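You operate a simulated robot arm through the tools that you are given. There is no shell and no other tool. Be economical: measure what you need, move in short steps, check, and stop when the job is done.

You run a simulated two-armed robot. Do the job below in one go: nothing can be reset, and whatever is moved stays where it is left.

## Task
Put the large cup in the inside of the wash tub. Fetch the purple cloth and set it on the top of the side table. Take the pack slip on the top of the side table and put it away on the steel bench. Put the base stopper on the pink pad. Take the juice jug on the counter and put it away on the top of the juice stand. Fetch the orange card and set it on the battery bench. Press the test button three times. Open the chest lid. The order is free. Set down upright: large cup, pack slip, juice jug, orange card.

The check looks at the end state, three seconds after you hand in, the way a careful person would. Anything else that was tipped, shoved, dropped, spilled or broken makes it a failure. A push-on lid holds only when it is set on centred and level and pressed home; a screw cap is set on level and turned clockwise until tight. Flat cloth is picked up by pressing the open fingertips on it (5 to 10 N) and closing them slowly along it; thin cloth reads only 2 to 8 mm in the jaws.

## Robot
Two 6-joint arms with two-finger parallel grippers on one trunk, on a base that drives. Base frame: it is fixed to the floor where the robot stands at the start and does not move with it; the origin is under the middle of the robot, x ahead of it, y to its left, z up. Readings come in m, degrees, newtons and seconds.
The left shoulder is at the start at [0.06, 0.187, 1.097], the right one opposite. With the tool pointing down near the work surface each hand reaches from about 0.26 to 0.62 m from the robot's upright axis, wherever it stands, measured 20 degrees to its own side. Places, roughly: base stopper (3x3x10 cm) [-1.1, 1.9, 0.8]; battery bench [-2.9, -0.6, 0.8]; chest lid [-3.6, 8.8, 0.5]; inside of the wash tub [0.6, 1.8, 0.8]; juice jug [-1.5, 1.5, 0.75]; large cup [0.5, 0, 0.75]; orange card [-1.75, 1.75, 0.75]; pack slip [2.25, 1.25, 0.75]; pink pad (8x9x3 cm) [-1.2, 1.7, 0.8]; purple cloth (13x10x4 cm) [1, 1, 0.8]; steel bench [-5.8, 6.9, 0.8]; test button [-3.3, 1, 0.9]; top of the juice stand [0.7, 1, 0.8]; top of the side table [2.2, 0.5, 0.8]. Payload 1.57 kg a hand.
The TCP of each hand is the grasp point between the finger pads, 0.03 m short of the fingertips. In the tool frame z runs along the fingers and y along their closing line. The gripper opens to 0.11 m. The fingers are 0.024 m wide and 0.012 m thick; the gripper's body (0.048 by 0.112 m) begins 0.078 m behind the TCP.
Orientation is told as [roll, pitch, yaw] about the base's x, y, z axes, in that order, counted from this pose: with the fingers straight down and closing along the base's y, the tool's x points along the base's -x, its y along +y and its z along -z.

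## Interface
- The arms move only by the tool send_rows. It takes "left_series", "right_series" or both (then of equal length, played together; a hand with none holds still); each is a list of rows, each a list of 7 numbers: the turn, a rotation vector about the tool's x, y, z in degrees, then the shift along the tool's x, y, z in m, then the gripper command, from -1 (shut) to 1 (fully open), values between in proportion. In form: [[ax, ay, az, x, y, z, grip], ...]. A call has 1 to 20 rows; each row shifts and turns the commanded pose from where the row before left it, along the tool's axes as they then stand. Each row takes 0.2 s and may step no farther than 0.05 m and 8.6 degrees from the row before; otherwise, or with a gripper value out of range, the whole call is refused. A pose out of reach is approached as far as the arm can. The call stops where the force on the tool passes 40 N (or 10 N more than at its start, if that is more) or the arm is blocked; 0.2 s more then pass. Each finger travels about 0.153 m/s and halts on what it meets, pressing with about 30 N; the grip force reading is that of the motor and also rises with nothing between the fingers. The clock runs only during rows and for 0.2 s after the last one: add rows that do not move to give the fingers time. The reply holds the time, the measured pose of the TCP, the force on the tool along the base axes, the opening and the grip force, in the units named above and with some noise, with the torque about the TCP (base axes, N m) and any sound that the robot's microphone picked up, and new pictures: "show" is both (left out), scene, wrist or none (wrist: the cameras of the hands that moved).
- Cameras (640 x 400 px; columns grow to the right, rows downward): "scene" is now at [0.0163, 0.0191, 1.6416]; the picture's right is [0.25, -0.97, 0.00], its down [-0.73, -0.19, -0.65] and it looks along [0.63, 0.16, -0.76] (base axes); focal length 283 px, centre (320, 200). "left" rides on the left gripper at [0.07, -0.016, -0.141] in its tool frame; the picture's right is [0.23, 0.97, 0.00], its down [-0.85, 0.20, -0.48] and it looks along [-0.47, 0.11, 0.88] (tool axes); focal length 222 px, centre (320, 200). "right" rides on the right gripper at [0.07, 0.016, -0.141] in its tool frame; the picture's right is [-0.23, 0.97, 0.00], its down [-0.86, -0.20, -0.48] and it looks along [-0.47, -0.11, 0.88] (tool axes); focal length 222 px, centre (320, 200). There is no depth. A picture from a camera that has moved, and an enlarged one, comes with that camera's place and axes in the base frame and with its lens.
- slide_trunk(by): slides the trunk up (or, below 0, down) by that many m; the arms and the scene camera ride with it, the base frame stays. It gives what a move gives, with no picture.
- roll_base(legs): drives the robot by 1 to 6 legs, each [ahead, left, turn to the left] in m, m and degrees, along the robot's own axes; the way and the turn of a leg run together, so that a leg with both is an arc; at most 1.5 m and 180 degrees a leg. The arms and the cameras ride along, it lands a little off, and it stops where it bumps. It gives what a move gives, and a new picture of the scene camera.
- aim_head(pan, tilt): turns the head with the scene camera to pan (to the left, within 86 degrees either way) and tilt (down, from -29 to 69), counted from straight ahead of the robot. It gives what a move gives, and a new picture of the scene camera.
- close_up(camera, box): a new picture of the part [left, top, right, bottom] of that camera's present view, enlarged. The clock stands still meanwhile.
- hand_in(): hands the job in; it is judged then, once.

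Work in short steps. Places have to be worked out from the pictures, the camera data and where the tool is seen: move nearer, look again, correct. Check each grasp and each placing, and mend what went wrong. You have 207 turns and 260 pictures in all, those below and enlarged ones among them. Open the grippers and draw the arms clear of the work before you hand the job in, unless the task says otherwise; then end with one line.

The tools are called after "Emit:" by a JSON object that holds its "name" and its "arguments". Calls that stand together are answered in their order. send_rows: Moves the arms, as the interface text tells. Its arguments: {"type":"object","properties":{"left_series":{"type":"array"},"right_series":{"type":"array"},"show":{"type":"string","enum":["both","scene","wrist","none"]}},"required":[]} The other tools are called the same way: slide_trunk (by) slides the trunk up or down; roll_base (legs) drives the base; aim_head (pan, tilt) turns the head that bears the scene camera; close_up (camera, box) takes an enlarged picture of a part of a camera's view; hand_in () hands the job in.

At the start:

```text
clock: 0.0
left_ee_pos: [0.4582, 0.2991, 1.0571]
left_tool_rot: [0.0, 0.1, 0.0]
left_contact_force: [-0.2, -0.3, 0.2]
left_wrist_torque: [0.01, 0.0, 0.01]
left_finger_gap: 0.1099
left_grip_force: 0.0
right_ee_pos: [0.4624, -0.0753, 1.1105]
right_tool_rot: [-0.1, 0.1, 0.0]
right_contact_force: [-0.3, 0.9, 0.7]
right_wrist_torque: [-0.01, 0.0, 0.0]
right_finger_gap: 0.1101
right_grip_force: 0.0
trunk travel left (down, up): [-0.725, 0.265]
robot x, y, heading: [0.0002, 0.0033, -0.2]
head pan, tilt: [14.5, 49.3]
```

scene: 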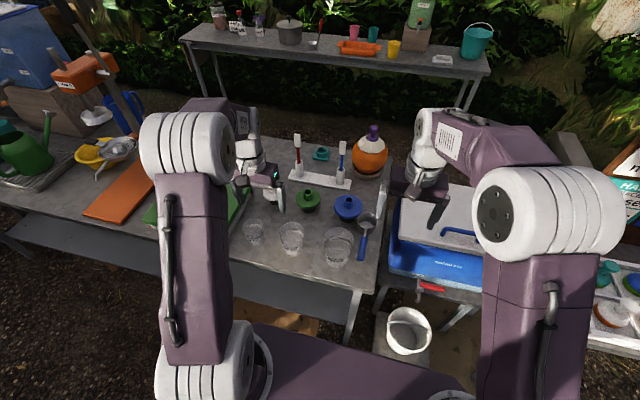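
right: 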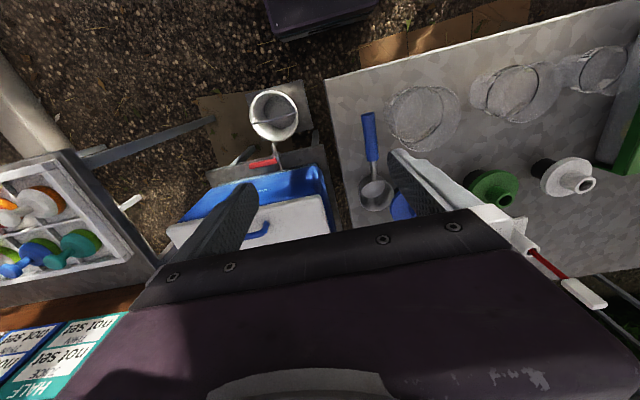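
left: 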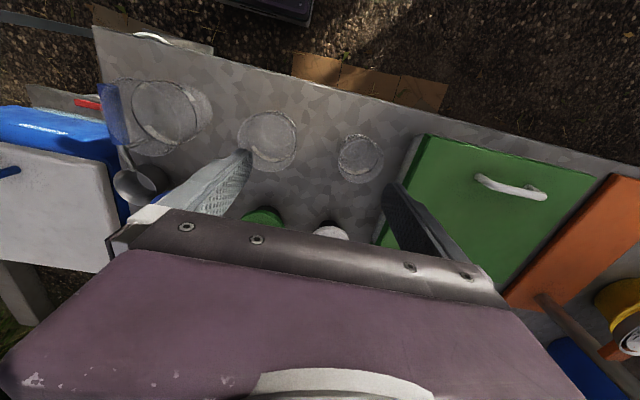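

The three glasses stand ahead of me at the near edge of the bench, the rightmost seeming the largest. I enlarge that part to judge.

Emit:
{"name": "close_up", "arguments": {"camera": "scene", "box": [220, 120, 420, 280]}}

Emit:
{"name": "aim_head", "arguments": {"pan": 60, "tilt": 30}}

```text
2.50 times, centred on (320, 200) of scene
camera zoom: at [0.0163, 0.0191, 1.6416], right [0.25, -0.97, 0.0], down [-0.73, -0.19, -0.65], along [0.63, 0.16, -0.76], focal length 707 px, centre (320, 200)
```

zoom: 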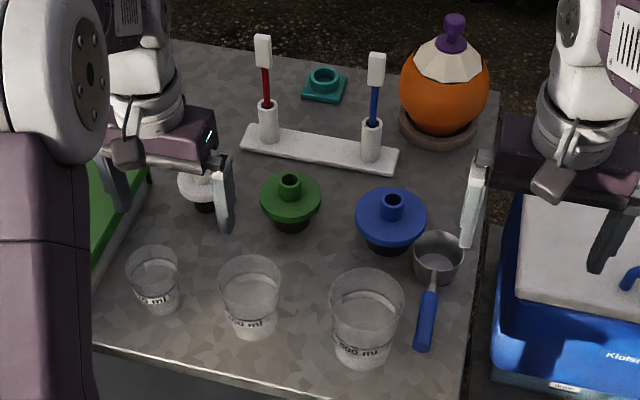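

```text
clock: 1.1
left_ee_pos: [0.4573, 0.2996, 1.058]
left_tool_rot: [0.0, 0.0, -0.1]
left_contact_force: [-0.5, 0.1, 0.2]
left_wrist_torque: [-0.03, 0.01, -0.05]
left_finger_gap: 0.11
left_grip_force: 0.1
right_ee_pos: [0.4623, -0.0729, 1.1101]
right_tool_rot: [0.0, -0.1, 0.1]
right_contact_force: [-0.5, -0.5, 0.7]
right_wrist_torque: [0.0, -0.04, -0.01]
right_finger_gap: 0.1099
right_grip_force: 0.1
trunk travel left (down, up): [-0.725, 0.265]
robot x, y, heading: [0.0015, -0.0005, -0.2]
head pan, tilt: [60.0, 30.0]
camera scene: at [-0.0135, 0.0779, 1.6702], right [0.87, -0.5, 0.0], down [-0.25, -0.43, -0.87], along [0.43, 0.75, -0.5], focal length 283 px, centre (320, 200)
```

scene: 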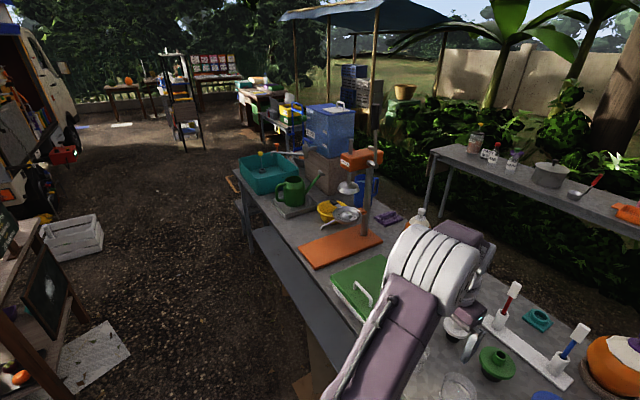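

The 500 ml glass is the large cup, at about [0.495, 0.08]. I shift the base right a little so it falls in the left hand's comfortable zone, and look at it again.

Emit:
{"name": "roll_base", "arguments": {"legs": [[0, -0.1, 0]]}}

Emit:
{"name": "aim_head", "arguments": {"pan": 15, "tilt": 55}}

Emit:
{"name": "send_rows", "arguments": {"left_series": [[0, 0, -8.5, 0, -0.02, 0, 1], [0, 0, -8.5, 0, 0, 0, 1], [0, 0, -8.5, 0, 0, 0, 1], [0, 0, -8.5, 0, 0, 0, 1], [0, 0, -8.5, 0, 0, 0, 1], [0, 0, -8.5, 0, 0, 0, 1], [0, 0, -8.5, 0, 0, 0, 1], [0, 0, -8.5, 0, 0, 0, 1], [0, 0, -8.5, 0, 0, 0, 1], [0, 0, -8.5, 0, 0, 0, 1], [0, 0, -5, 0, 0, 0, 1]]}}

```text
clock: 2.3
left_ee_pos: [0.4564, 0.2002, 1.0569]
left_tool_rot: [0.0, 0.0, 0.1]
left_contact_force: [0.6, 0.0, 1.0]
left_wrist_torque: [-0.01, -0.04, -0.01]
left_finger_gap: 0.1098
left_grip_force: 0.1
right_ee_pos: [0.4631, -0.1727, 1.1096]
right_tool_rot: [0.0, 0.0, 0.2]
right_contact_force: [-0.4, 0.4, 0.9]
right_wrist_torque: [-0.02, -0.01, 0.0]
right_finger_gap: 0.11
right_grip_force: 0.0
trunk travel left (down, up): [-0.725, 0.265]
robot x, y, heading: [-0.0026, -0.0995, 0.0]
head pan, tilt: [60.0, 30.0]
camera scene: at [-0.0136, -0.021, 1.6701], right [0.87, -0.5, 0.0], down [-0.25, -0.43, -0.87], along [0.43, 0.75, -0.5], focal length 283 px, centre (320, 200)
```

scene: 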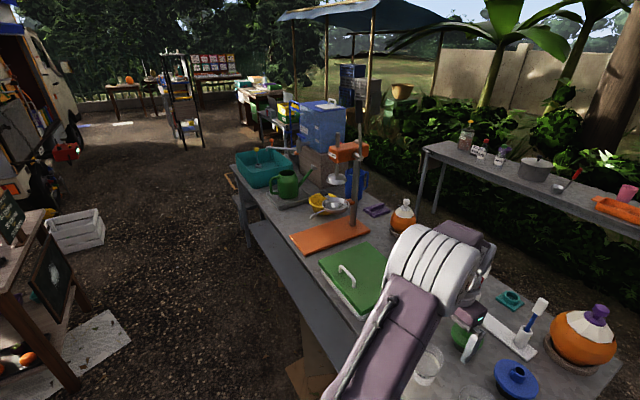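

```text
clock: 3.4
left_ee_pos: [0.457, 0.1992, 1.0572]
left_tool_rot: [0.0, 0.0, 0.0]
left_contact_force: [-0.2, -0.6, 0.2]
left_wrist_torque: [-0.01, 0.0, -0.04]
left_finger_gap: 0.11
left_grip_force: 0.1
right_ee_pos: [0.4621, -0.1737, 1.1104]
right_tool_rot: [0.0, -0.1, 0.2]
right_contact_force: [0.0, 0.4, -1.2]
right_wrist_torque: [-0.03, 0.02, -0.01]
right_finger_gap: 0.1101
right_grip_force: 0.0
trunk travel left (down, up): [-0.725, 0.265]
robot x, y, heading: [-0.0004, -0.1024, 0.1]
head pan, tilt: [15.0, 55.0]
camera scene: at [0.0109, -0.0814, 1.6342], right [0.26, -0.97, 0.0], down [-0.79, -0.21, -0.57], along [0.55, 0.15, -0.82], focal length 283 px, centre (320, 200)
```

scene: 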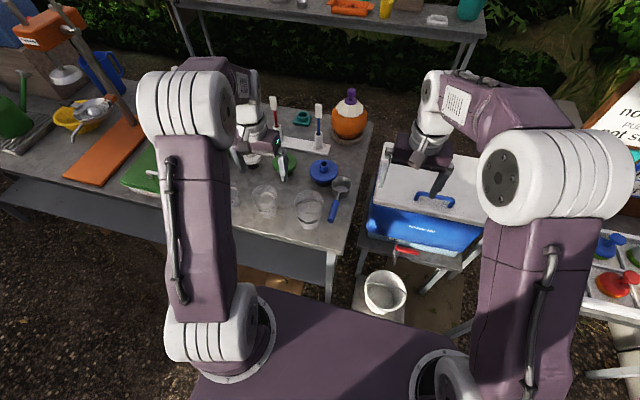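

```text
clock: 5.8
left_ee_pos: [0.4568, 0.179, 1.0572]
left_tool_rot: [0.0, -0.1, 90.3]
left_contact_force: [-0.2, 1.3, -0.2]
left_wrist_torque: [-0.04, -0.01, 0.01]
left_finger_gap: 0.1101
left_grip_force: 0.0
right_ee_pos: [0.4625, -0.1739, 1.1103]
right_tool_rot: [0.0, 0.0, 0.1]
right_contact_force: [-0.7, 0.2, -0.6]
right_wrist_torque: [-0.02, 0.02, 0.0]
right_finger_gap: 0.11
right_grip_force: 0.0
trunk travel left (down, up): [-0.725, 0.265]
robot x, y, heading: [0.0042, -0.1014, 0.2]
head pan, tilt: [15.0, 55.0]
camera scene: at [0.0109, -0.0817, 1.6342], right [0.26, -0.97, 0.0], down [-0.79, -0.21, -0.57], along [0.55, 0.15, -0.82], focal length 283 px, centre (320, 200)
camera left: at [0.4752, 0.1096, 1.1982], right [-0.97, -0.23, 0.0], down [-0.2, 0.85, 0.48], along [-0.11, 0.47, -0.88], focal length 222 px, centre (320, 200)
```

scene: 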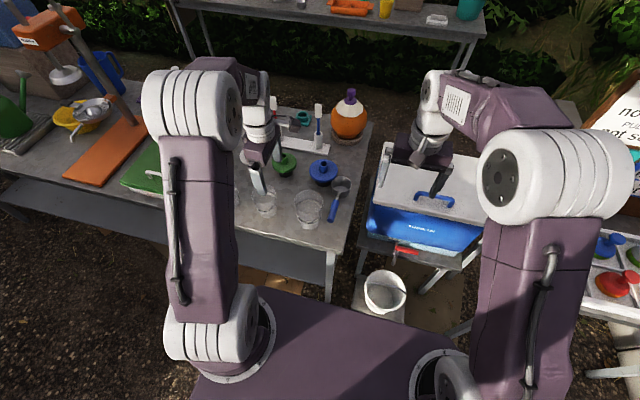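
left: 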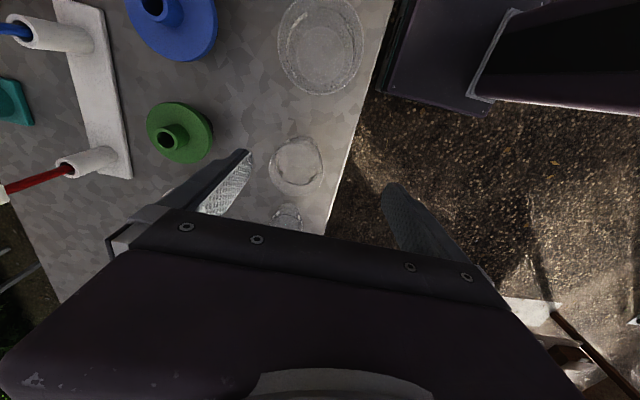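

In the left camera the large cup is at about [0.484, 0.078]. I bring the left hand over it.

Emit:
{"name": "send_rows", "arguments": {"left_series": [[0, 0, 0, 0.035, -0.01, 0, 1], [0, 0, 0, 0.035, -0.01, 0, 1], [0, 0, 0, 0.031, -0.008, 0, 1], [0, 0, 0, 0, 0, 0, 1]]}}

```text
clock: 6.8
left_ee_pos: [0.4834, 0.0776, 1.0585]
left_tool_rot: [0.0, 0.0, 90.1]
left_contact_force: [0.3, 0.5, 0.0]
left_wrist_torque: [0.03, 0.03, 0.01]
left_finger_gap: 0.1102
left_grip_force: 0.0
right_ee_pos: [0.4623, -0.1748, 1.1097]
right_tool_rot: [0.0, 0.1, 0.1]
right_contact_force: [-0.4, -0.4, -0.3]
right_wrist_torque: [0.02, -0.02, 0.02]
right_finger_gap: 0.1102
right_grip_force: 0.0
trunk travel left (down, up): [-0.725, 0.265]
robot x, y, heading: [0.001, -0.0996, 0.2]
head pan, tilt: [15.0, 55.0]
camera scene: at [0.0107, -0.0814, 1.6342], right [0.26, -0.97, 0.0], down [-0.79, -0.21, -0.57], along [0.55, 0.15, -0.82], focal length 283 px, centre (320, 200)
camera left: at [0.5018, 0.0075, 1.1987], right [-0.97, -0.23, 0.0], down [-0.2, 0.85, 0.48], along [-0.11, 0.47, -0.88], focal length 222 px, centre (320, 200)
```

scene: 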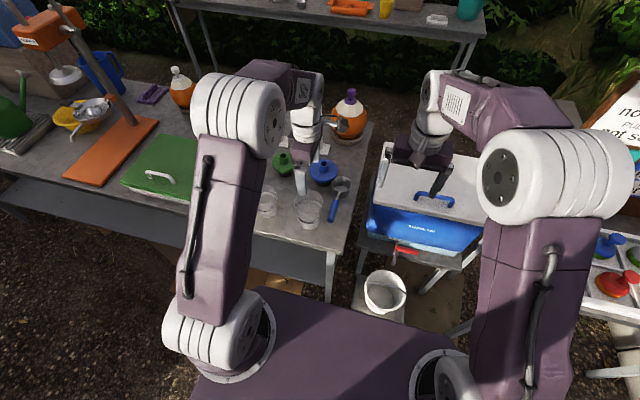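
left: 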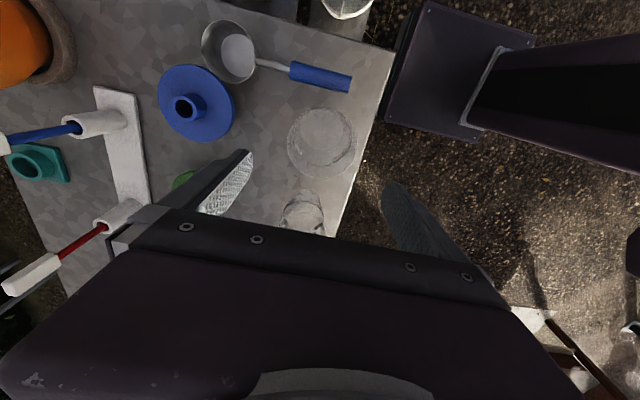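

I check the cup's rim and base in this view to fix its height.

Emit:
{"name": "close_up", "arguments": {"camera": "left", "box": [240, 80, 400, 240]}}

```text
2.50 times, centred on (320, 160) of left
camera zoom: at [0.5018, 0.0075, 1.1987], right [-0.97, -0.23, 0.0], down [-0.2, 0.85, 0.48], along [-0.11, 0.47, -0.88], focal length 555 px, centre (320, 300)
```

zoom: 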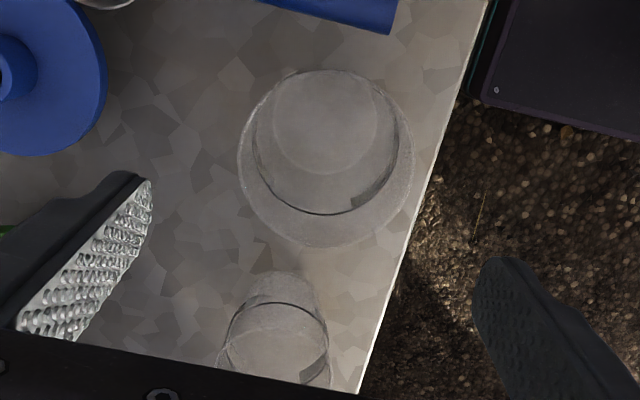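

The cup seems centred around [0.481, 0.081], rim about z 0.92. I lower to just above the rim and look again.

Emit:
{"name": "send_rows", "arguments": {"left_series": [[0, 0, 0, -0.002, 0.001, 0.03, 1], [0, 0, 0, 0, 0, 0.03, 1], [0, 0, 0, 0, 0, 0.02, 1], [0, 0, 0, 0, 0, 0, 1]], "show": "wrist"}}

Emit:
{"name": "close_up", "arguments": {"camera": "left", "box": [200, 60, 440, 240]}}

Emit:
{"name": "close_up", "arguments": {"camera": "scene", "box": [220, 110, 400, 250]}}

```text
clock: 7.8
left_ee_pos: [0.4811, 0.0804, 0.9767]
left_tool_rot: [0.1, 0.1, 90.1]
left_contact_force: [0.1, 0.5, -0.6]
left_wrist_torque: [-0.02, -0.01, 0.0]
left_finger_gap: 0.1098
left_grip_force: 0.0
right_ee_pos: [0.4617, -0.1738, 1.1097]
right_tool_rot: [0.0, 0.0, 0.1]
right_contact_force: [0.0, -0.3, 0.2]
right_wrist_torque: [0.01, 0.0, -0.03]
right_finger_gap: 0.11
right_grip_force: 0.0
trunk travel left (down, up): [-0.725, 0.265]
robot x, y, heading: [0.0014, -0.1026, 0.1]
head pan, tilt: [15.0, 55.0]
camera left: at [0.5001, 0.0101, 1.1173], right [-0.97, -0.23, 0.0], down [-0.2, 0.85, 0.48], along [-0.11, 0.47, -0.88], focal length 222 px, centre (320, 200)
```

left: 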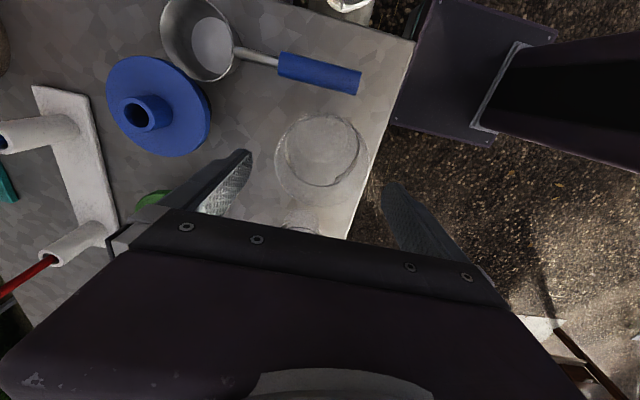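

```text
2.22 times, centred on (320, 150) of left
camera zoom: at [0.5001, 0.0101, 1.1173], right [-0.97, -0.23, 0.0], down [-0.2, 0.85, 0.48], along [-0.11, 0.47, -0.88], focal length 494 px, centre (320, 311)
```

zoom: 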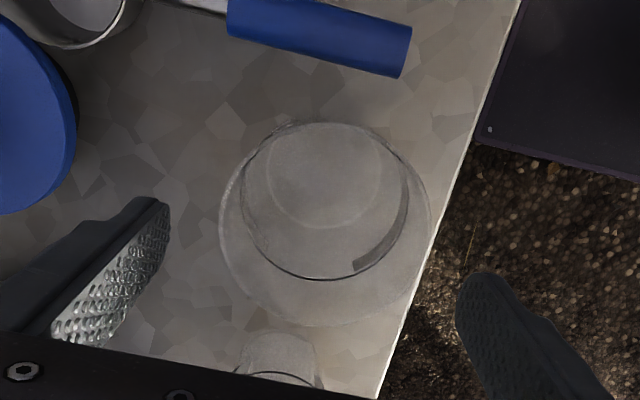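

```text
2.86 times, centred on (310, 180) of scene
camera zoom: at [0.0107, -0.0818, 1.6342], right [0.26, -0.97, 0.0], down [-0.79, -0.21, -0.57], along [0.55, 0.15, -0.82], focal length 808 px, centre (349, 257)
```

zoom: 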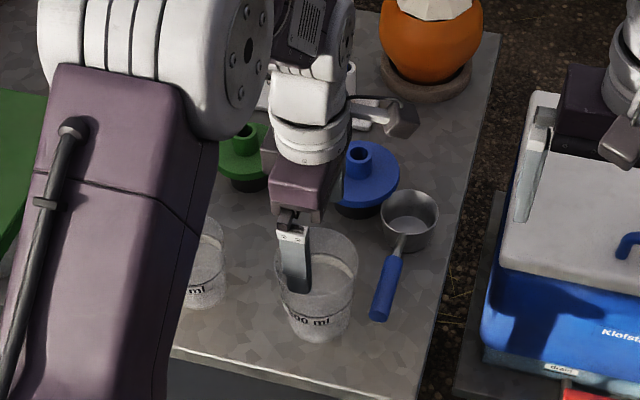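

Both views agree on about [0.481, 0.082], rim near z 0.90, so the fingers straddle it. I lower around it with care.

Emit:
{"name": "send_rows", "arguments": {"left_series": [[0, 0, 0, -0.002, 0, 0.02, 1], [0, 0, 0, 0, 0, 0.02, 1], [0, 0, 0, 0, 0, 0.02, 1], [0, 0, 0, 0, 0, 0.02, 1], [0, 0, 0, 0, 0, 0.02, 1], [0, 0, 0, 0, 0, 0.012, 1], [0, 0, 0, 0, 0, 0, 1]]}}

```text
clock: 9.4
left_ee_pos: [0.4837, 0.0823, 0.8652]
left_tool_rot: [0.0, 0.0, 90.2]
left_contact_force: [-0.5, -0.6, 1.1]
left_wrist_torque: [-0.03, 0.01, -0.02]
left_finger_gap: 0.11
left_grip_force: 0.1
right_ee_pos: [0.462, -0.1731, 1.1105]
right_tool_rot: [0.0, -0.1, 0.1]
right_contact_force: [-0.1, -0.5, 0.0]
right_wrist_torque: [0.03, -0.01, 0.01]
right_finger_gap: 0.11
right_grip_force: 0.1
trunk travel left (down, up): [-0.725, 0.265]
robot x, y, heading: [-0.0009, -0.0961, 0.1]
head pan, tilt: [15.0, 55.0]
camera scene: at [0.0108, -0.0818, 1.6342], right [0.26, -0.97, 0.0], down [-0.79, -0.21, -0.57], along [0.55, 0.15, -0.82], focal length 283 px, centre (320, 200)
camera left: at [0.5008, 0.0119, 1.0059], right [-0.97, -0.23, 0.0], down [-0.2, 0.85, 0.48], along [-0.11, 0.47, -0.88], focal length 222 px, centre (320, 200)
```

scene: 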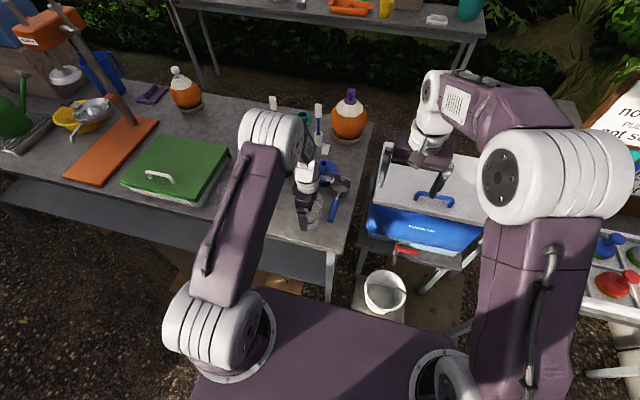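
left: 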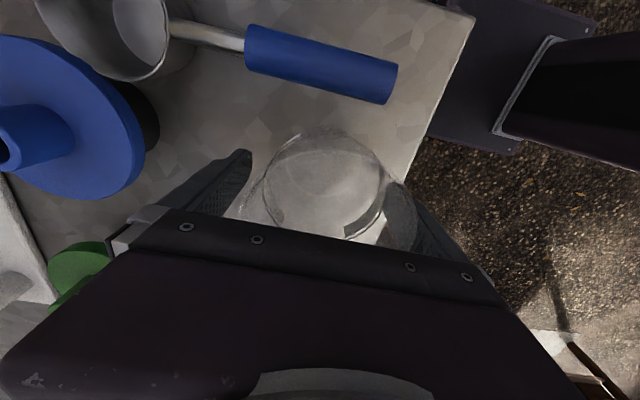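

The cup sits between the fingers. I lower 15 mm more and close gently.

Emit:
{"name": "send_rows", "arguments": {"left_series": [[0, 0, 0, 0, 0, 0.015, 1], [0, 0, 0, 0, 0, 0, 0.8], [0, 0, 0, 0, 0, 0, 0.6], [0, 0, 0, 0, 0, 0, 0.4], [0, 0, 0, 0, 0, 0, 0.3], [0, 0, 0, 0, 0, 0, 0.2], [0, 0, 0, 0, 0, 0, 0.1], [0, 0, 0, 0, 0, 0, 0]], "show": "wrist"}}

```text
clock: 11.2
left_ee_pos: [0.4838, 0.0826, 0.8497]
left_tool_rot: [0.1, -0.1, 90.1]
left_contact_force: [0.5, 0.4, 0.0]
left_wrist_torque: [0.01, 0.01, -0.01]
left_finger_gap: 0.0904
left_grip_force: 29.8
right_ee_pos: [0.4631, -0.175, 1.1098]
right_tool_rot: [0.0, 0.1, 0.1]
right_contact_force: [-0.3, 0.5, -1.4]
right_wrist_torque: [0.01, -0.01, 0.03]
right_finger_gap: 0.1102
right_grip_force: 0.0
trunk travel left (down, up): [-0.725, 0.265]
robot x, y, heading: [-0.0025, -0.0971, -0.1]
head pan, tilt: [15.0, 55.0]
camera left: at [0.5013, 0.0125, 0.9907], right [-0.97, -0.23, 0.0], down [-0.2, 0.85, 0.48], along [-0.11, 0.47, -0.88], focal length 222 px, centre (320, 200)
```

left: 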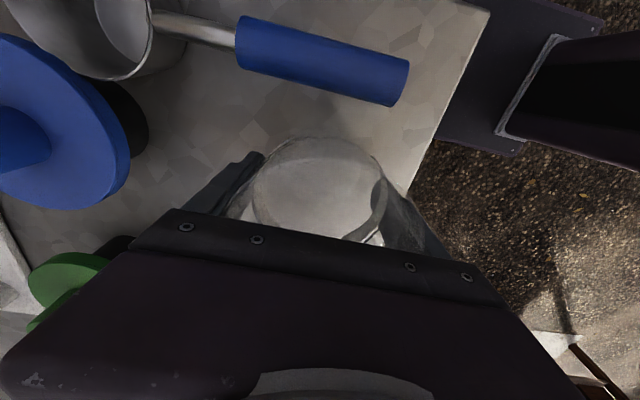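

The cup is held (9 cm). I lift it clear.

Emit:
{"name": "send_rows", "arguments": {"left_series": [[0, 0, 0, 0, 0, -0.02, 0], [0, 0, 0, 0, 0, -0.04, 0], [0, 0, 0, 0, 0, -0.04, 0], [0, 0, 0, 0, 0, -0.04, 0], [0, 0, 0, 0, 0, -0.04, 0], [0, 0, 0, 0, 0, -0.04, 0], [0, 0, 0, 0, 0, -0.03, 0]]}}

Emit:
{"name": "roll_base", "arguments": {"legs": [[-0.4, 0, 0], [0, 1.2, 0]]}}

Emit:
{"name": "aim_head", "arguments": {"pan": 30, "tilt": 40}}

```text
clock: 12.8
left_ee_pos: [0.4829, 0.0842, 1.1022]
left_tool_rot: [0.0, -0.1, 90.0]
left_contact_force: [-0.7, -0.2, -0.5]
left_wrist_torque: [-0.02, 0.01, 0.01]
left_finger_gap: 0.0905
left_grip_force: 30.1
right_ee_pos: [0.4619, -0.1755, 1.1083]
right_tool_rot: [0.0, 0.0, 0.1]
right_contact_force: [-1.3, 0.1, 0.1]
right_wrist_torque: [-0.02, 0.02, -0.01]
right_finger_gap: 0.1098
right_grip_force: 0.0
trunk travel left (down, up): [-0.725, 0.265]
robot x, y, heading: [-0.0009, -0.102, 0.1]
head pan, tilt: [15.0, 55.0]
camera scene: at [0.0103, -0.082, 1.6341], right [0.26, -0.97, 0.0], down [-0.79, -0.21, -0.57], along [0.55, 0.15, -0.82], focal length 283 px, centre (320, 200)
camera left: at [0.5005, 0.0143, 1.2428], right [-0.97, -0.23, 0.0], down [-0.2, 0.85, 0.48], along [-0.11, 0.47, -0.88], focal length 222 px, centre (320, 200)
```

scene: 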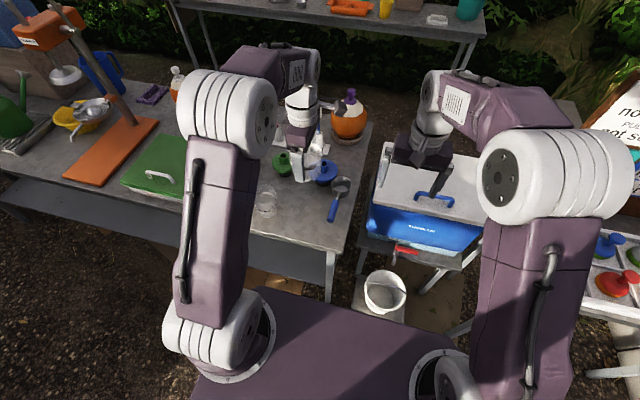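
left: 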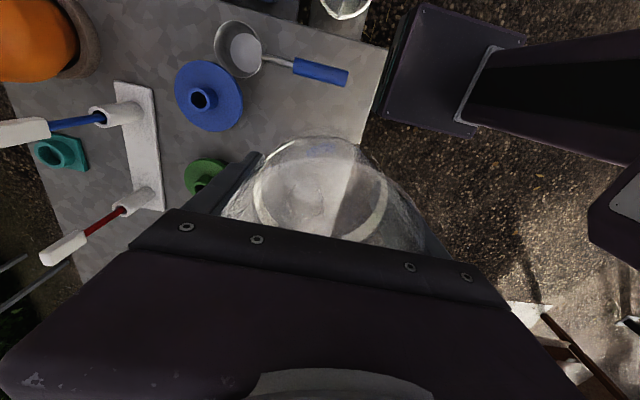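

```text
clock: 21.0
left_ee_pos: [0.0808, 1.2925, 1.1012]
left_tool_rot: [-0.1, 0.1, 90.5]
left_contact_force: [0.2, 0.2, -0.5]
left_wrist_torque: [0.01, 0.01, 0.02]
left_finger_gap: 0.0904
left_grip_force: 29.8
right_ee_pos: [0.0596, 1.032, 1.1107]
right_tool_rot: [0.0, 0.0, 0.5]
right_contact_force: [1.2, -0.7, 0.1]
right_wrist_torque: [0.01, 0.03, -0.01]
right_finger_gap: 0.1097
right_grip_force: 0.0
trunk travel left (down, up): [-0.725, 0.265]
robot x, y, heading: [-0.4049, 1.1062, 0.4]
head pan, tilt: [15.0, 55.0]
camera scene: at [-0.3919, 1.1225, 1.6342], right [0.27, -0.96, 0.0], down [-0.79, -0.22, -0.57], along [0.55, 0.15, -0.82], focal length 283 px, centre (320, 200)
```

scene: 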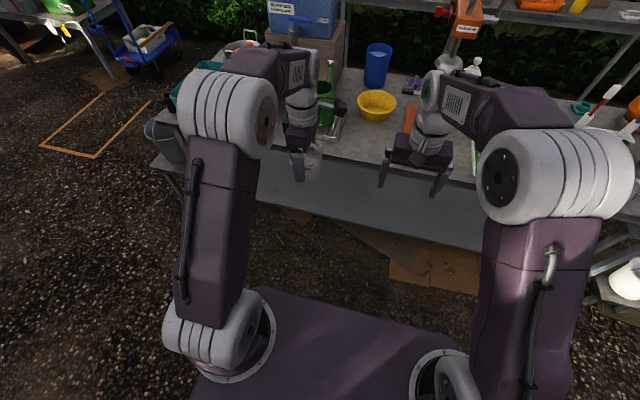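

```text
clock: 21.8
left_ee_pos: [0.0794, 1.2925, 1.1013]
left_tool_rot: [0.0, -0.1, 90.5]
left_contact_force: [0.8, 0.2, -0.7]
left_wrist_torque: [-0.02, 0.05, 0.02]
left_finger_gap: 0.0904
left_grip_force: 29.9
right_ee_pos: [0.059, 1.0329, 1.109]
right_tool_rot: [0.0, 0.0, 0.5]
right_contact_force: [0.6, -0.4, 0.1]
right_wrist_torque: [0.01, 0.02, -0.01]
right_finger_gap: 0.1099
right_grip_force: 0.0
trunk travel left (down, up): [-0.725, 0.265]
robot x, y, heading: [-0.4058, 1.1072, 0.1]
head pan, tilt: [30.0, 40.0]
camera scene: at [-0.3882, 1.1468, 1.6548], right [0.51, -0.86, 0.0], down [-0.56, -0.33, -0.77], along [0.66, 0.39, -0.64], focal length 283 px, centre (320, 200)
```

scene: 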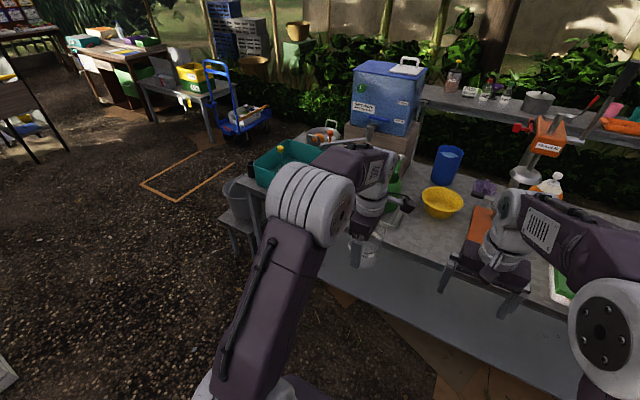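

The teal tub stands at the left end of the counter. I drive half a metre further left and look into it.

Emit:
{"name": "roll_base", "arguments": {"legs": [[0, 0.5, 0]]}}

Emit:
{"name": "aim_head", "arguments": {"pan": 10, "tilt": 40}}

```text
clock: 24.7
left_ee_pos: [0.0792, 1.7843, 1.1019]
left_tool_rot: [-0.1, -0.1, 89.9]
left_contact_force: [0.1, 0.6, 0.2]
left_wrist_torque: [-0.01, -0.03, 0.0]
left_finger_gap: 0.0905
left_grip_force: 30.2
right_ee_pos: [0.0585, 1.5267, 1.1084]
right_tool_rot: [0.0, 0.0, -0.2]
right_contact_force: [0.3, 0.2, -0.6]
right_wrist_torque: [0.02, 0.02, 0.01]
right_finger_gap: 0.1101
right_grip_force: 0.1
trunk travel left (down, up): [-0.725, 0.265]
robot x, y, heading: [-0.4039, 1.6031, 0.0]
head pan, tilt: [30.0, 40.0]
camera scene: at [-0.3893, 1.643, 1.6549], right [0.5, -0.87, 0.0], down [-0.56, -0.32, -0.77], along [0.66, 0.38, -0.64], focal length 283 px, centre (320, 200)
```

scene: 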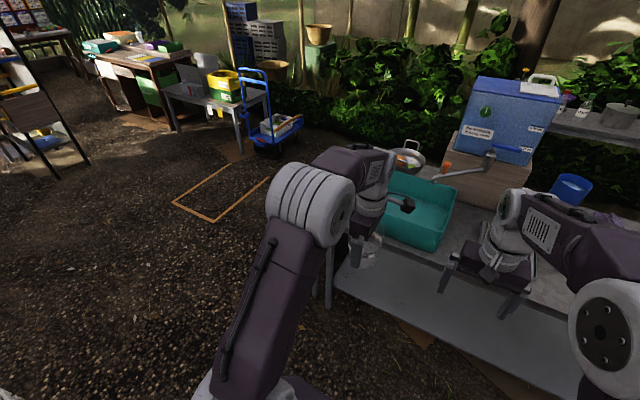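

```text
clock: 25.5
left_ee_pos: [0.0793, 1.7843, 1.1026]
left_tool_rot: [0.0, 0.0, 89.9]
left_contact_force: [0.3, 0.5, 0.0]
left_wrist_torque: [0.02, 0.02, -0.01]
left_finger_gap: 0.0903
left_grip_force: 30.5
right_ee_pos: [0.0574, 1.5267, 1.1105]
right_tool_rot: [0.0, 0.0, -0.1]
right_contact_force: [-0.7, -0.1, -0.2]
right_wrist_torque: [0.0, 0.01, 0.0]
right_finger_gap: 0.1098
right_grip_force: 0.0
trunk travel left (down, up): [-0.725, 0.265]
robot x, y, heading: [-0.4041, 1.6027, 0.1]
head pan, tilt: [10.0, 40.0]
camera scene: at [-0.3793, 1.6164, 1.6548], right [0.17, -0.98, 0.0], down [-0.63, -0.11, -0.77], along [0.75, 0.13, -0.64], focal length 283 px, centre (320, 200)
```

scene: 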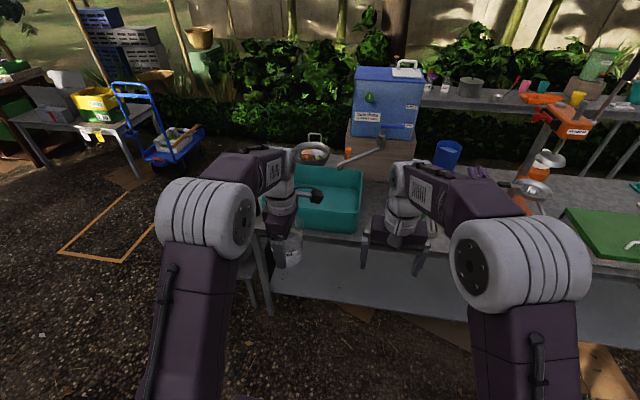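

I enlarge the tub to see its inside.

Emit:
{"name": "close_up", "arguments": {"camera": "scene", "box": [240, 120, 420, 260]}}

```text
2.86 times, centred on (330, 190) of scene
camera zoom: at [-0.3793, 1.6164, 1.6548], right [0.17, -0.98, 0.0], down [-0.63, -0.11, -0.77], along [0.75, 0.13, -0.64], focal length 808 px, centre (291, 229)
```

zoom: 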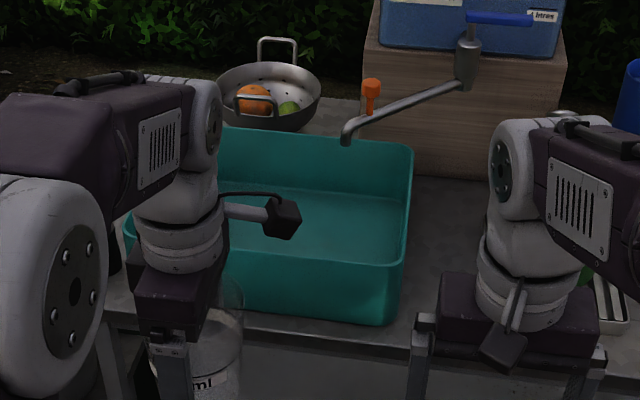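

Tub looks empty, spanning about x 0.46–0.76, y 1.61–2.0, with the tank's spout near y 1.71. I'll raise the right hand, then drive in so the cup comes in at y≈1.87, clear of the spout.

Emit:
{"name": "send_rows", "arguments": {"right_series": [[0, 0, 0, 0.03, 0, -0.04, 1], [0, 0, 0, 0.03, 0, -0.04, 1], [0, 0, 0, 0.03, 0, -0.04, 1], [0, 0, 0, 0, 0, 0, 1]], "show": "none"}}

Emit:
{"name": "roll_base", "arguments": {"legs": [[0, 0.08, 0], [0.44, 0, 0]]}}

Emit:
{"name": "aim_head", "arguments": {"pan": 15, "tilt": 60}}

Emit:
{"name": "send_rows", "arguments": {"left_series": [[0, 0, 0, 0, 0, 0, 0]], "show": "wrist"}}

```text
clock: 26.5
left_ee_pos: [0.0794, 1.7845, 1.1019]
left_tool_rot: [0.0, 0.0, 89.9]
left_contact_force: [-0.3, -0.1, -1.0]
left_wrist_torque: [0.02, 0.01, -0.02]
left_finger_gap: 0.0905
left_grip_force: 29.7
right_ee_pos: [-0.0322, 1.5251, 1.2287]
right_tool_rot: [0.0, 0.0, -0.1]
right_contact_force: [0.5, -0.5, 0.2]
right_wrist_torque: [0.0, -0.01, -0.01]
right_finger_gap: 0.1101
right_grip_force: 0.0
trunk travel left (down, up): [-0.725, 0.265]
robot x, y, heading: [-0.4014, 1.6037, -0.1]
head pan, tilt: [10.0, 40.0]
```

```text
clock: 29.9
left_ee_pos: [0.5259, 1.8646, 1.102]
left_tool_rot: [-0.1, 0.0, 90.0]
left_contact_force: [0.7, -0.4, 0.0]
left_wrist_torque: [0.0, 0.03, 0.0]
left_finger_gap: 0.0903
left_grip_force: 30.3
right_ee_pos: [0.4137, 1.6062, 1.2296]
right_tool_rot: [0.0, 0.0, 0.1]
right_contact_force: [1.6, -0.8, 0.2]
right_wrist_torque: [0.02, -0.06, -0.02]
right_finger_gap: 0.1099
right_grip_force: 0.0
trunk travel left (down, up): [-0.725, 0.265]
robot x, y, heading: [0.041, 1.6824, 0.1]
head pan, tilt: [10.0, 40.0]
camera scene: at [0.0669, 1.6964, 1.6549], right [0.17, -0.98, 0.0], down [-0.63, -0.11, -0.77], along [0.75, 0.13, -0.64], focal length 283 px, centre (320, 200)
```

scene: 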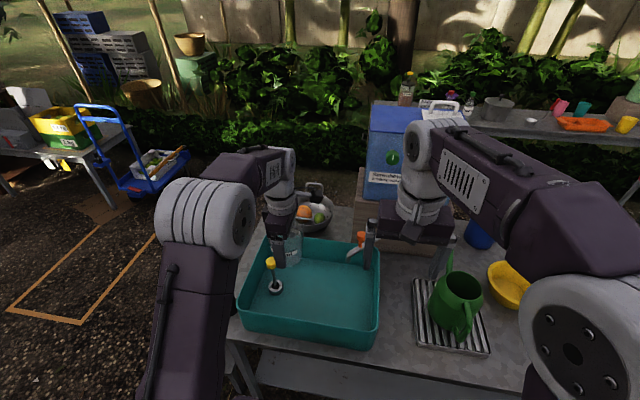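

```text
clock: 30.7
left_ee_pos: [0.5267, 1.8663, 1.1017]
left_tool_rot: [-0.1, 0.1, 90.0]
left_contact_force: [0.8, 0.4, -0.3]
left_wrist_torque: [0.01, -0.01, -0.01]
left_finger_gap: 0.0907
left_grip_force: 30.2
right_ee_pos: [0.4151, 1.6054, 1.2289]
right_tool_rot: [0.0, 0.0, 0.0]
right_contact_force: [0.2, 0.4, -0.5]
right_wrist_torque: [-0.02, -0.01, -0.02]
right_finger_gap: 0.1101
right_grip_force: 0.0
trunk travel left (down, up): [-0.725, 0.265]
robot x, y, heading: [0.0432, 1.6795, 0.2]
head pan, tilt: [15.0, 60.0]
camera scene: at [0.0492, 1.699, 1.6281], right [0.26, -0.97, 0.0], down [-0.84, -0.22, -0.5], along [0.48, 0.13, -0.87], focal length 283 px, centre (320, 200)
```

scene: 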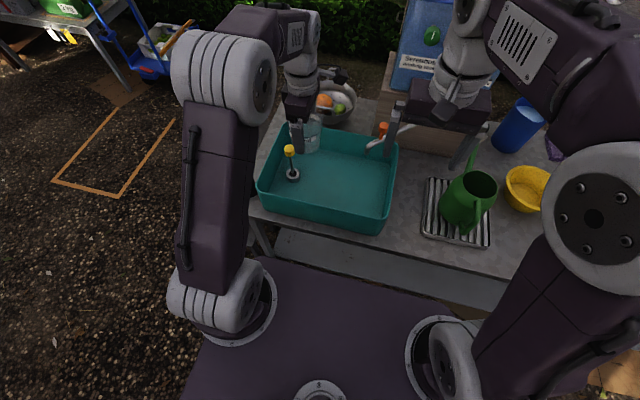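

```text
clock: 31.1
left_ee_pos: [0.5268, 1.8656, 1.1024]
left_tool_rot: [0.0, 0.1, 90.1]
left_contact_force: [0.2, 0.5, -0.2]
left_wrist_torque: [0.02, -0.02, 0.01]
left_finger_gap: 0.0904
left_grip_force: 31.0
right_ee_pos: [0.4148, 1.6064, 1.2274]
right_tool_rot: [0.1, 0.0, 0.1]
right_contact_force: [-0.1, 0.2, 0.5]
right_wrist_torque: [0.0, 0.0, -0.01]
right_finger_gap: 0.1101
right_grip_force: 0.0
trunk travel left (down, up): [-0.725, 0.265]
robot x, y, heading: [0.0432, 1.6812, -0.1]
head pan, tilt: [15.0, 60.0]
camera left: at [0.5444, 1.796, 1.2423], right [-0.97, -0.23, 0.0], down [-0.2, 0.85, 0.48], along [-0.11, 0.47, -0.88], focal length 222 px, centre (320, 200)
```

left: 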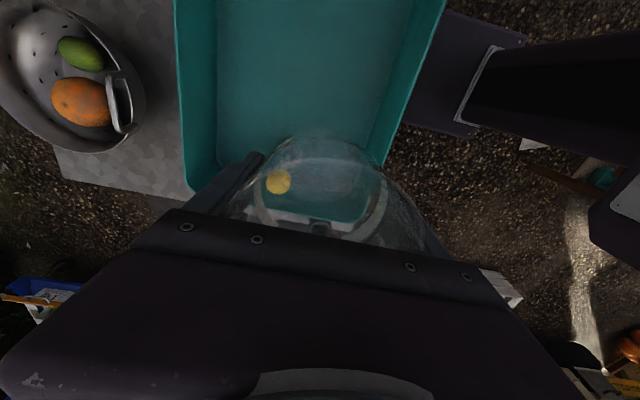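

A stopper with a yellow knob stands in the tub near [0.58, 1.94]. I'll set the cup at about [0.56, 1.83], between it and the spout, lowering nearly to the floor.

Emit:
{"name": "send_rows", "arguments": {"left_series": [[0, 0, 0, 0.018, -0.017, 0, 0], [0, 0, 0, 0.018, -0.016, 0, 0], [0, 0, 0, 0, 0, 0.04, 0], [0, 0, 0, 0, 0, 0.04, 0], [0, 0, 0, 0, 0, 0.04, 0], [0, 0, 0, 0, 0, 0.04, 0], [0, 0, 0, 0, 0, 0.03, 0], [0, 0, 0, 0, 0, 0.02, 0], [0, 0, 0, 0, 0, 0.01, 0], [0, 0, 0, 0, 0, 0, 0]]}}

Emit:
{"name": "close_up", "arguments": {"camera": "scene", "box": [240, 100, 420, 240]}}

```text
clock: 33.3
left_ee_pos: [0.5601, 1.8296, 0.8819]
left_tool_rot: [0.1, 0.0, 90.0]
left_contact_force: [-0.3, 0.1, 0.2]
left_wrist_torque: [0.0, 0.01, 0.0]
left_finger_gap: 0.0904
left_grip_force: 29.9
right_ee_pos: [0.4158, 1.6053, 1.2291]
right_tool_rot: [-0.1, 0.1, -0.1]
right_contact_force: [1.1, 0.4, -0.1]
right_wrist_torque: [-0.03, 0.01, -0.03]
right_finger_gap: 0.1101
right_grip_force: 0.0
trunk travel left (down, up): [-0.725, 0.265]
robot x, y, heading: [0.0459, 1.6786, 0.1]
head pan, tilt: [15.0, 60.0]
camera scene: at [0.0486, 1.6989, 1.6281], right [0.26, -0.97, 0.0], down [-0.84, -0.22, -0.5], along [0.48, 0.13, -0.87], focal length 283 px, centre (320, 200)
camera left: at [0.5779, 1.7591, 1.022], right [-0.97, -0.23, 0.0], down [-0.2, 0.85, 0.48], along [-0.11, 0.47, -0.88], focal length 222 px, centre (320, 200)
```

scene: 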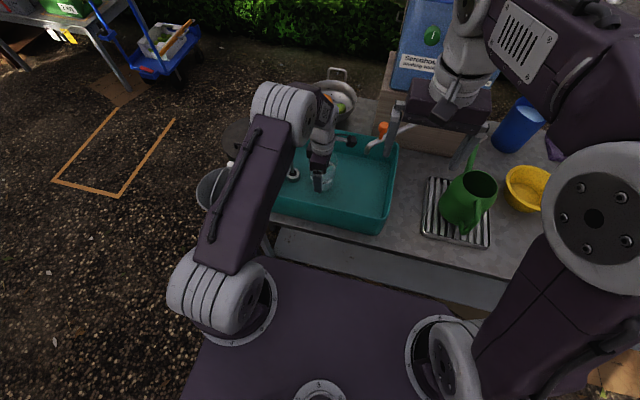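
left: 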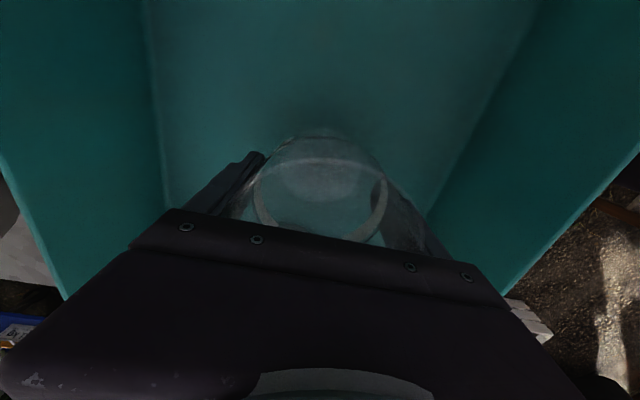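

```text
2.86 times, centred on (330, 170) of scene
camera zoom: at [0.0486, 1.6989, 1.6281], right [0.26, -0.97, 0.0], down [-0.84, -0.22, -0.5], along [0.48, 0.13, -0.87], focal length 808 px, centre (291, 286)
```

zoom: 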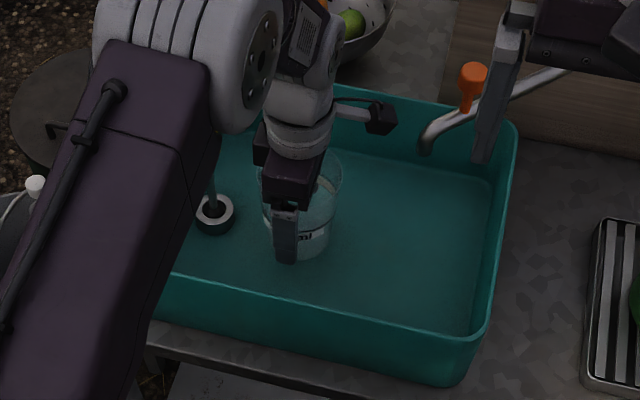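

All clear around the cup. I lower slowly and watch the force.

Emit:
{"name": "send_rows", "arguments": {"left_series": [[0, 0, 0, 0, 0, 0.005, 0], [0, 0, 0, 0, 0, 0.005, 0], [0, 0, 0, 0, 0, 0.004, 0], [0, 0, 0, 0, 0, 0, 0]], "show": "none"}}

```text
clock: 34.3
left_ee_pos: [0.5595, 1.8304, 0.867]
left_tool_rot: [-0.1, 0.0, 90.1]
left_contact_force: [-0.5, -0.1, 0.1]
left_wrist_torque: [0.03, -0.01, 0.04]
left_finger_gap: 0.0904
left_grip_force: 30.2
right_ee_pos: [0.4148, 1.6064, 1.2283]
right_tool_rot: [-0.2, 0.0, -0.1]
right_contact_force: [-0.1, -1.0, -0.7]
right_wrist_torque: [-0.04, 0.01, 0.0]
right_finger_gap: 0.1099
right_grip_force: 0.0
trunk travel left (down, up): [-0.725, 0.265]
robot x, y, heading: [0.0415, 1.6855, -0.0]
head pan, tilt: [15.0, 60.0]
```

Emit:
{"name": "send_rows", "arguments": {"left_series": [[0, 0, 0, 0, 0, 0.003, 0], [0, 0, 0, 0, 0, 0.003, 0], [0, 0, 0, 0, 0, 0, 0]], "show": "none"}}

```text
clock: 35.1
left_ee_pos: [0.5603, 1.8316, 0.8617]
left_tool_rot: [0.0, 0.0, 90.0]
left_contact_force: [-0.3, 0.2, -0.6]
left_wrist_torque: [-0.03, -0.01, 0.01]
left_finger_gap: 0.0903
left_grip_force: 29.9
right_ee_pos: [0.4151, 1.6058, 1.2298]
right_tool_rot: [0.0, 0.1, 0.0]
right_contact_force: [-0.2, 0.9, 0.2]
right_wrist_torque: [0.04, -0.01, 0.0]
right_finger_gap: 0.1097
right_grip_force: 0.1
trunk travel left (down, up): [-0.725, 0.265]
robot x, y, heading: [0.0466, 1.6832, -0.1]
head pan, tilt: [15.0, 60.0]
```

No contact yet; I go on down in 2 mm steps.

Emit:
{"name": "send_rows", "arguments": {"left_series": [[0, 0, 0, 0, 0, 0.002, 0], [0, 0, 0, 0, 0, 0.002, 0], [0, 0, 0, 0, 0, 0, 0]], "show": "none"}}

Emit:
{"name": "send_rows", "arguments": {"left_series": [[0, 0, 0, 0, 0, 0.002, 0], [0, 0, 0, 0, 0, 0.001, 0], [0, 0, 0, 0, 0, 0, 0]], "show": "wrist"}}

```text
clock: 35.9
left_ee_pos: [0.5601, 1.8311, 0.8569]
left_tool_rot: [0.0, 0.0, 90.0]
left_contact_force: [-0.5, -0.7, -0.2]
left_wrist_torque: [0.03, -0.03, 0.03]
left_finger_gap: 0.0906
left_grip_force: 30.3
right_ee_pos: [0.4153, 1.6059, 1.2283]
right_tool_rot: [0.0, 0.0, 0.0]
right_contact_force: [0.0, 0.1, -0.3]
right_wrist_torque: [-0.01, 0.02, 0.01]
right_finger_gap: 0.11
right_grip_force: 0.1
trunk travel left (down, up): [-0.725, 0.265]
robot x, y, heading: [0.0426, 1.6816, 0.2]
head pan, tilt: [15.0, 60.0]
```

```text
clock: 36.7
left_ee_pos: [0.5592, 1.831, 0.8549]
left_tool_rot: [-0.2, 0.0, 89.9]
left_contact_force: [0.1, 0.9, 10.6]
left_wrist_torque: [0.01, -0.07, 0.04]
left_finger_gap: 0.0905
left_grip_force: 30.0
right_ee_pos: [0.414, 1.6061, 1.2296]
right_tool_rot: [0.0, -0.2, 0.0]
right_contact_force: [-0.8, 0.1, -1.0]
right_wrist_torque: [0.02, -0.02, 0.0]
right_finger_gap: 0.1101
right_grip_force: 0.0
trunk travel left (down, up): [-0.725, 0.265]
robot x, y, heading: [0.0389, 1.6792, 0.1]
head pan, tilt: [15.0, 60.0]
camera left: at [0.5764, 1.7599, 0.9963], right [-0.97, -0.23, 0.0], down [-0.2, 0.85, 0.48], along [-0.11, 0.47, -0.88], focal length 222 px, centre (320, 200)
```

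left: 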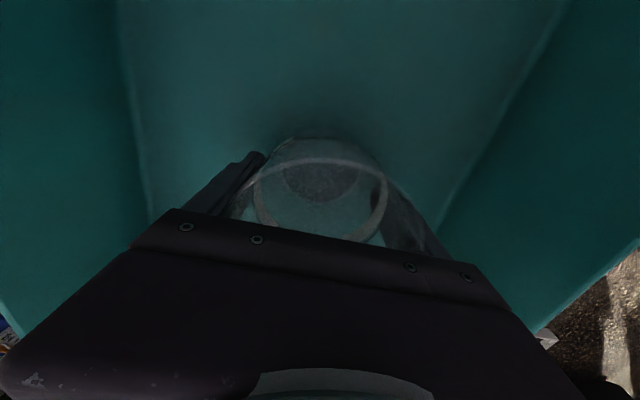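

The cup touches the tub floor (10 N). I open the fingers slowly and draw straight up.

Emit:
{"name": "send_rows", "arguments": {"left_series": [[0, 0, 0, 0, 0, 0, 0.68], [0, 0, 0, 0, 0, 0, 0.75], [0, 0, 0, 0, 0, 0, 0.9], [0, 0, 0, 0, 0, 0, 1], [0, 0, 0, 0, 0, 0, 1], [0, 0, 0, 0, 0, -0.02, 1], [0, 0, 0, 0, 0, -0.04, 1], [0, 0, 0, 0, 0, -0.04, 1], [0, 0, 0, 0, 0, -0.04, 1], [0, 0, 0, 0, 0, -0.04, 1], [0, 0, 0, 0, 0, -0.04, 1], [0, 0, 0, 0, 0, -0.04, 1]]}}

Emit:
{"name": "aim_head", "arguments": {"pan": -35, "tilt": 45}}

```text
clock: 39.3
left_ee_pos: [0.5586, 1.8296, 1.1174]
left_tool_rot: [0.1, 0.0, 90.0]
left_contact_force: [0.0, -0.1, -0.6]
left_wrist_torque: [-0.01, 0.01, 0.01]
left_finger_gap: 0.1101
left_grip_force: 0.0
right_ee_pos: [0.4156, 1.6049, 1.2288]
right_tool_rot: [0.0, 0.0, 0.0]
right_contact_force: [-0.4, -0.2, -0.5]
right_wrist_torque: [0.03, 0.0, 0.03]
right_finger_gap: 0.1101
right_grip_force: 0.1
trunk travel left (down, up): [-0.725, 0.265]
robot x, y, heading: [0.0439, 1.6833, 0.4]
head pan, tilt: [15.0, 60.0]
camera scene: at [0.0478, 1.6988, 1.6281], right [0.26, -0.97, 0.0], down [-0.84, -0.22, -0.5], along [0.48, 0.13, -0.87], focal length 283 px, centre (320, 200)
camera left: at [0.5759, 1.7608, 1.2586], right [-0.97, -0.23, 0.0], down [-0.2, 0.85, 0.48], along [-0.11, 0.47, -0.88], focal length 222 px, centre (320, 200)
```

scene: 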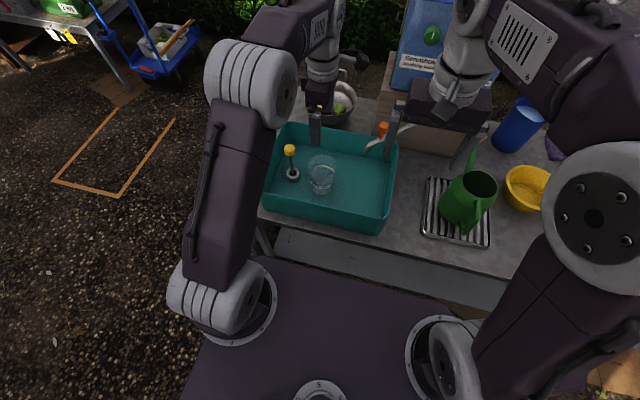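
left: 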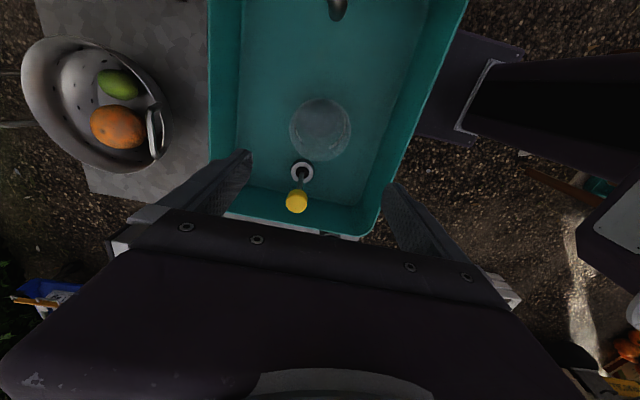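

```text
clock: 40.5
left_ee_pos: [0.5595, 1.8312, 1.1161]
left_tool_rot: [0.0, 0.0, 90.0]
left_contact_force: [0.4, 0.1, -0.1]
left_wrist_torque: [-0.01, -0.01, 0.01]
left_finger_gap: 0.11
left_grip_force: 0.1
right_ee_pos: [0.4146, 1.6056, 1.2279]
right_tool_rot: [0.1, 0.0, -0.1]
right_contact_force: [-0.6, 0.5, -0.7]
right_wrist_torque: [0.01, 0.0, -0.02]
right_finger_gap: 0.11
right_grip_force: 0.0
trunk travel left (down, up): [-0.725, 0.265]
robot x, y, heading: [0.0404, 1.6796, 0.2]
head pan, tilt: [-35.0, 45.0]
camera scene: at [0.0509, 1.6352, 1.6476], right [-0.57, -0.82, 0.0], down [-0.58, 0.41, -0.71], along [0.58, -0.41, -0.71], focal length 283 px, centre (320, 200)
```

scene: 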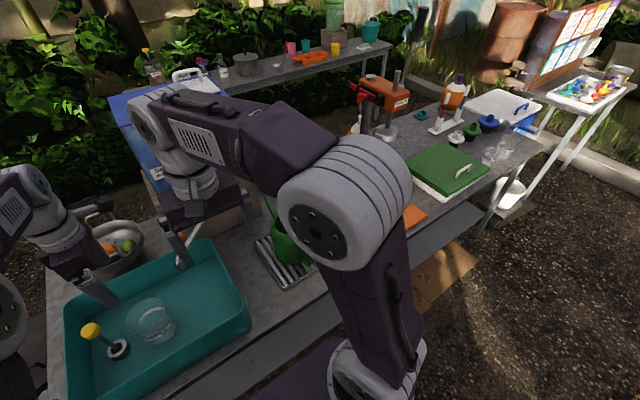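

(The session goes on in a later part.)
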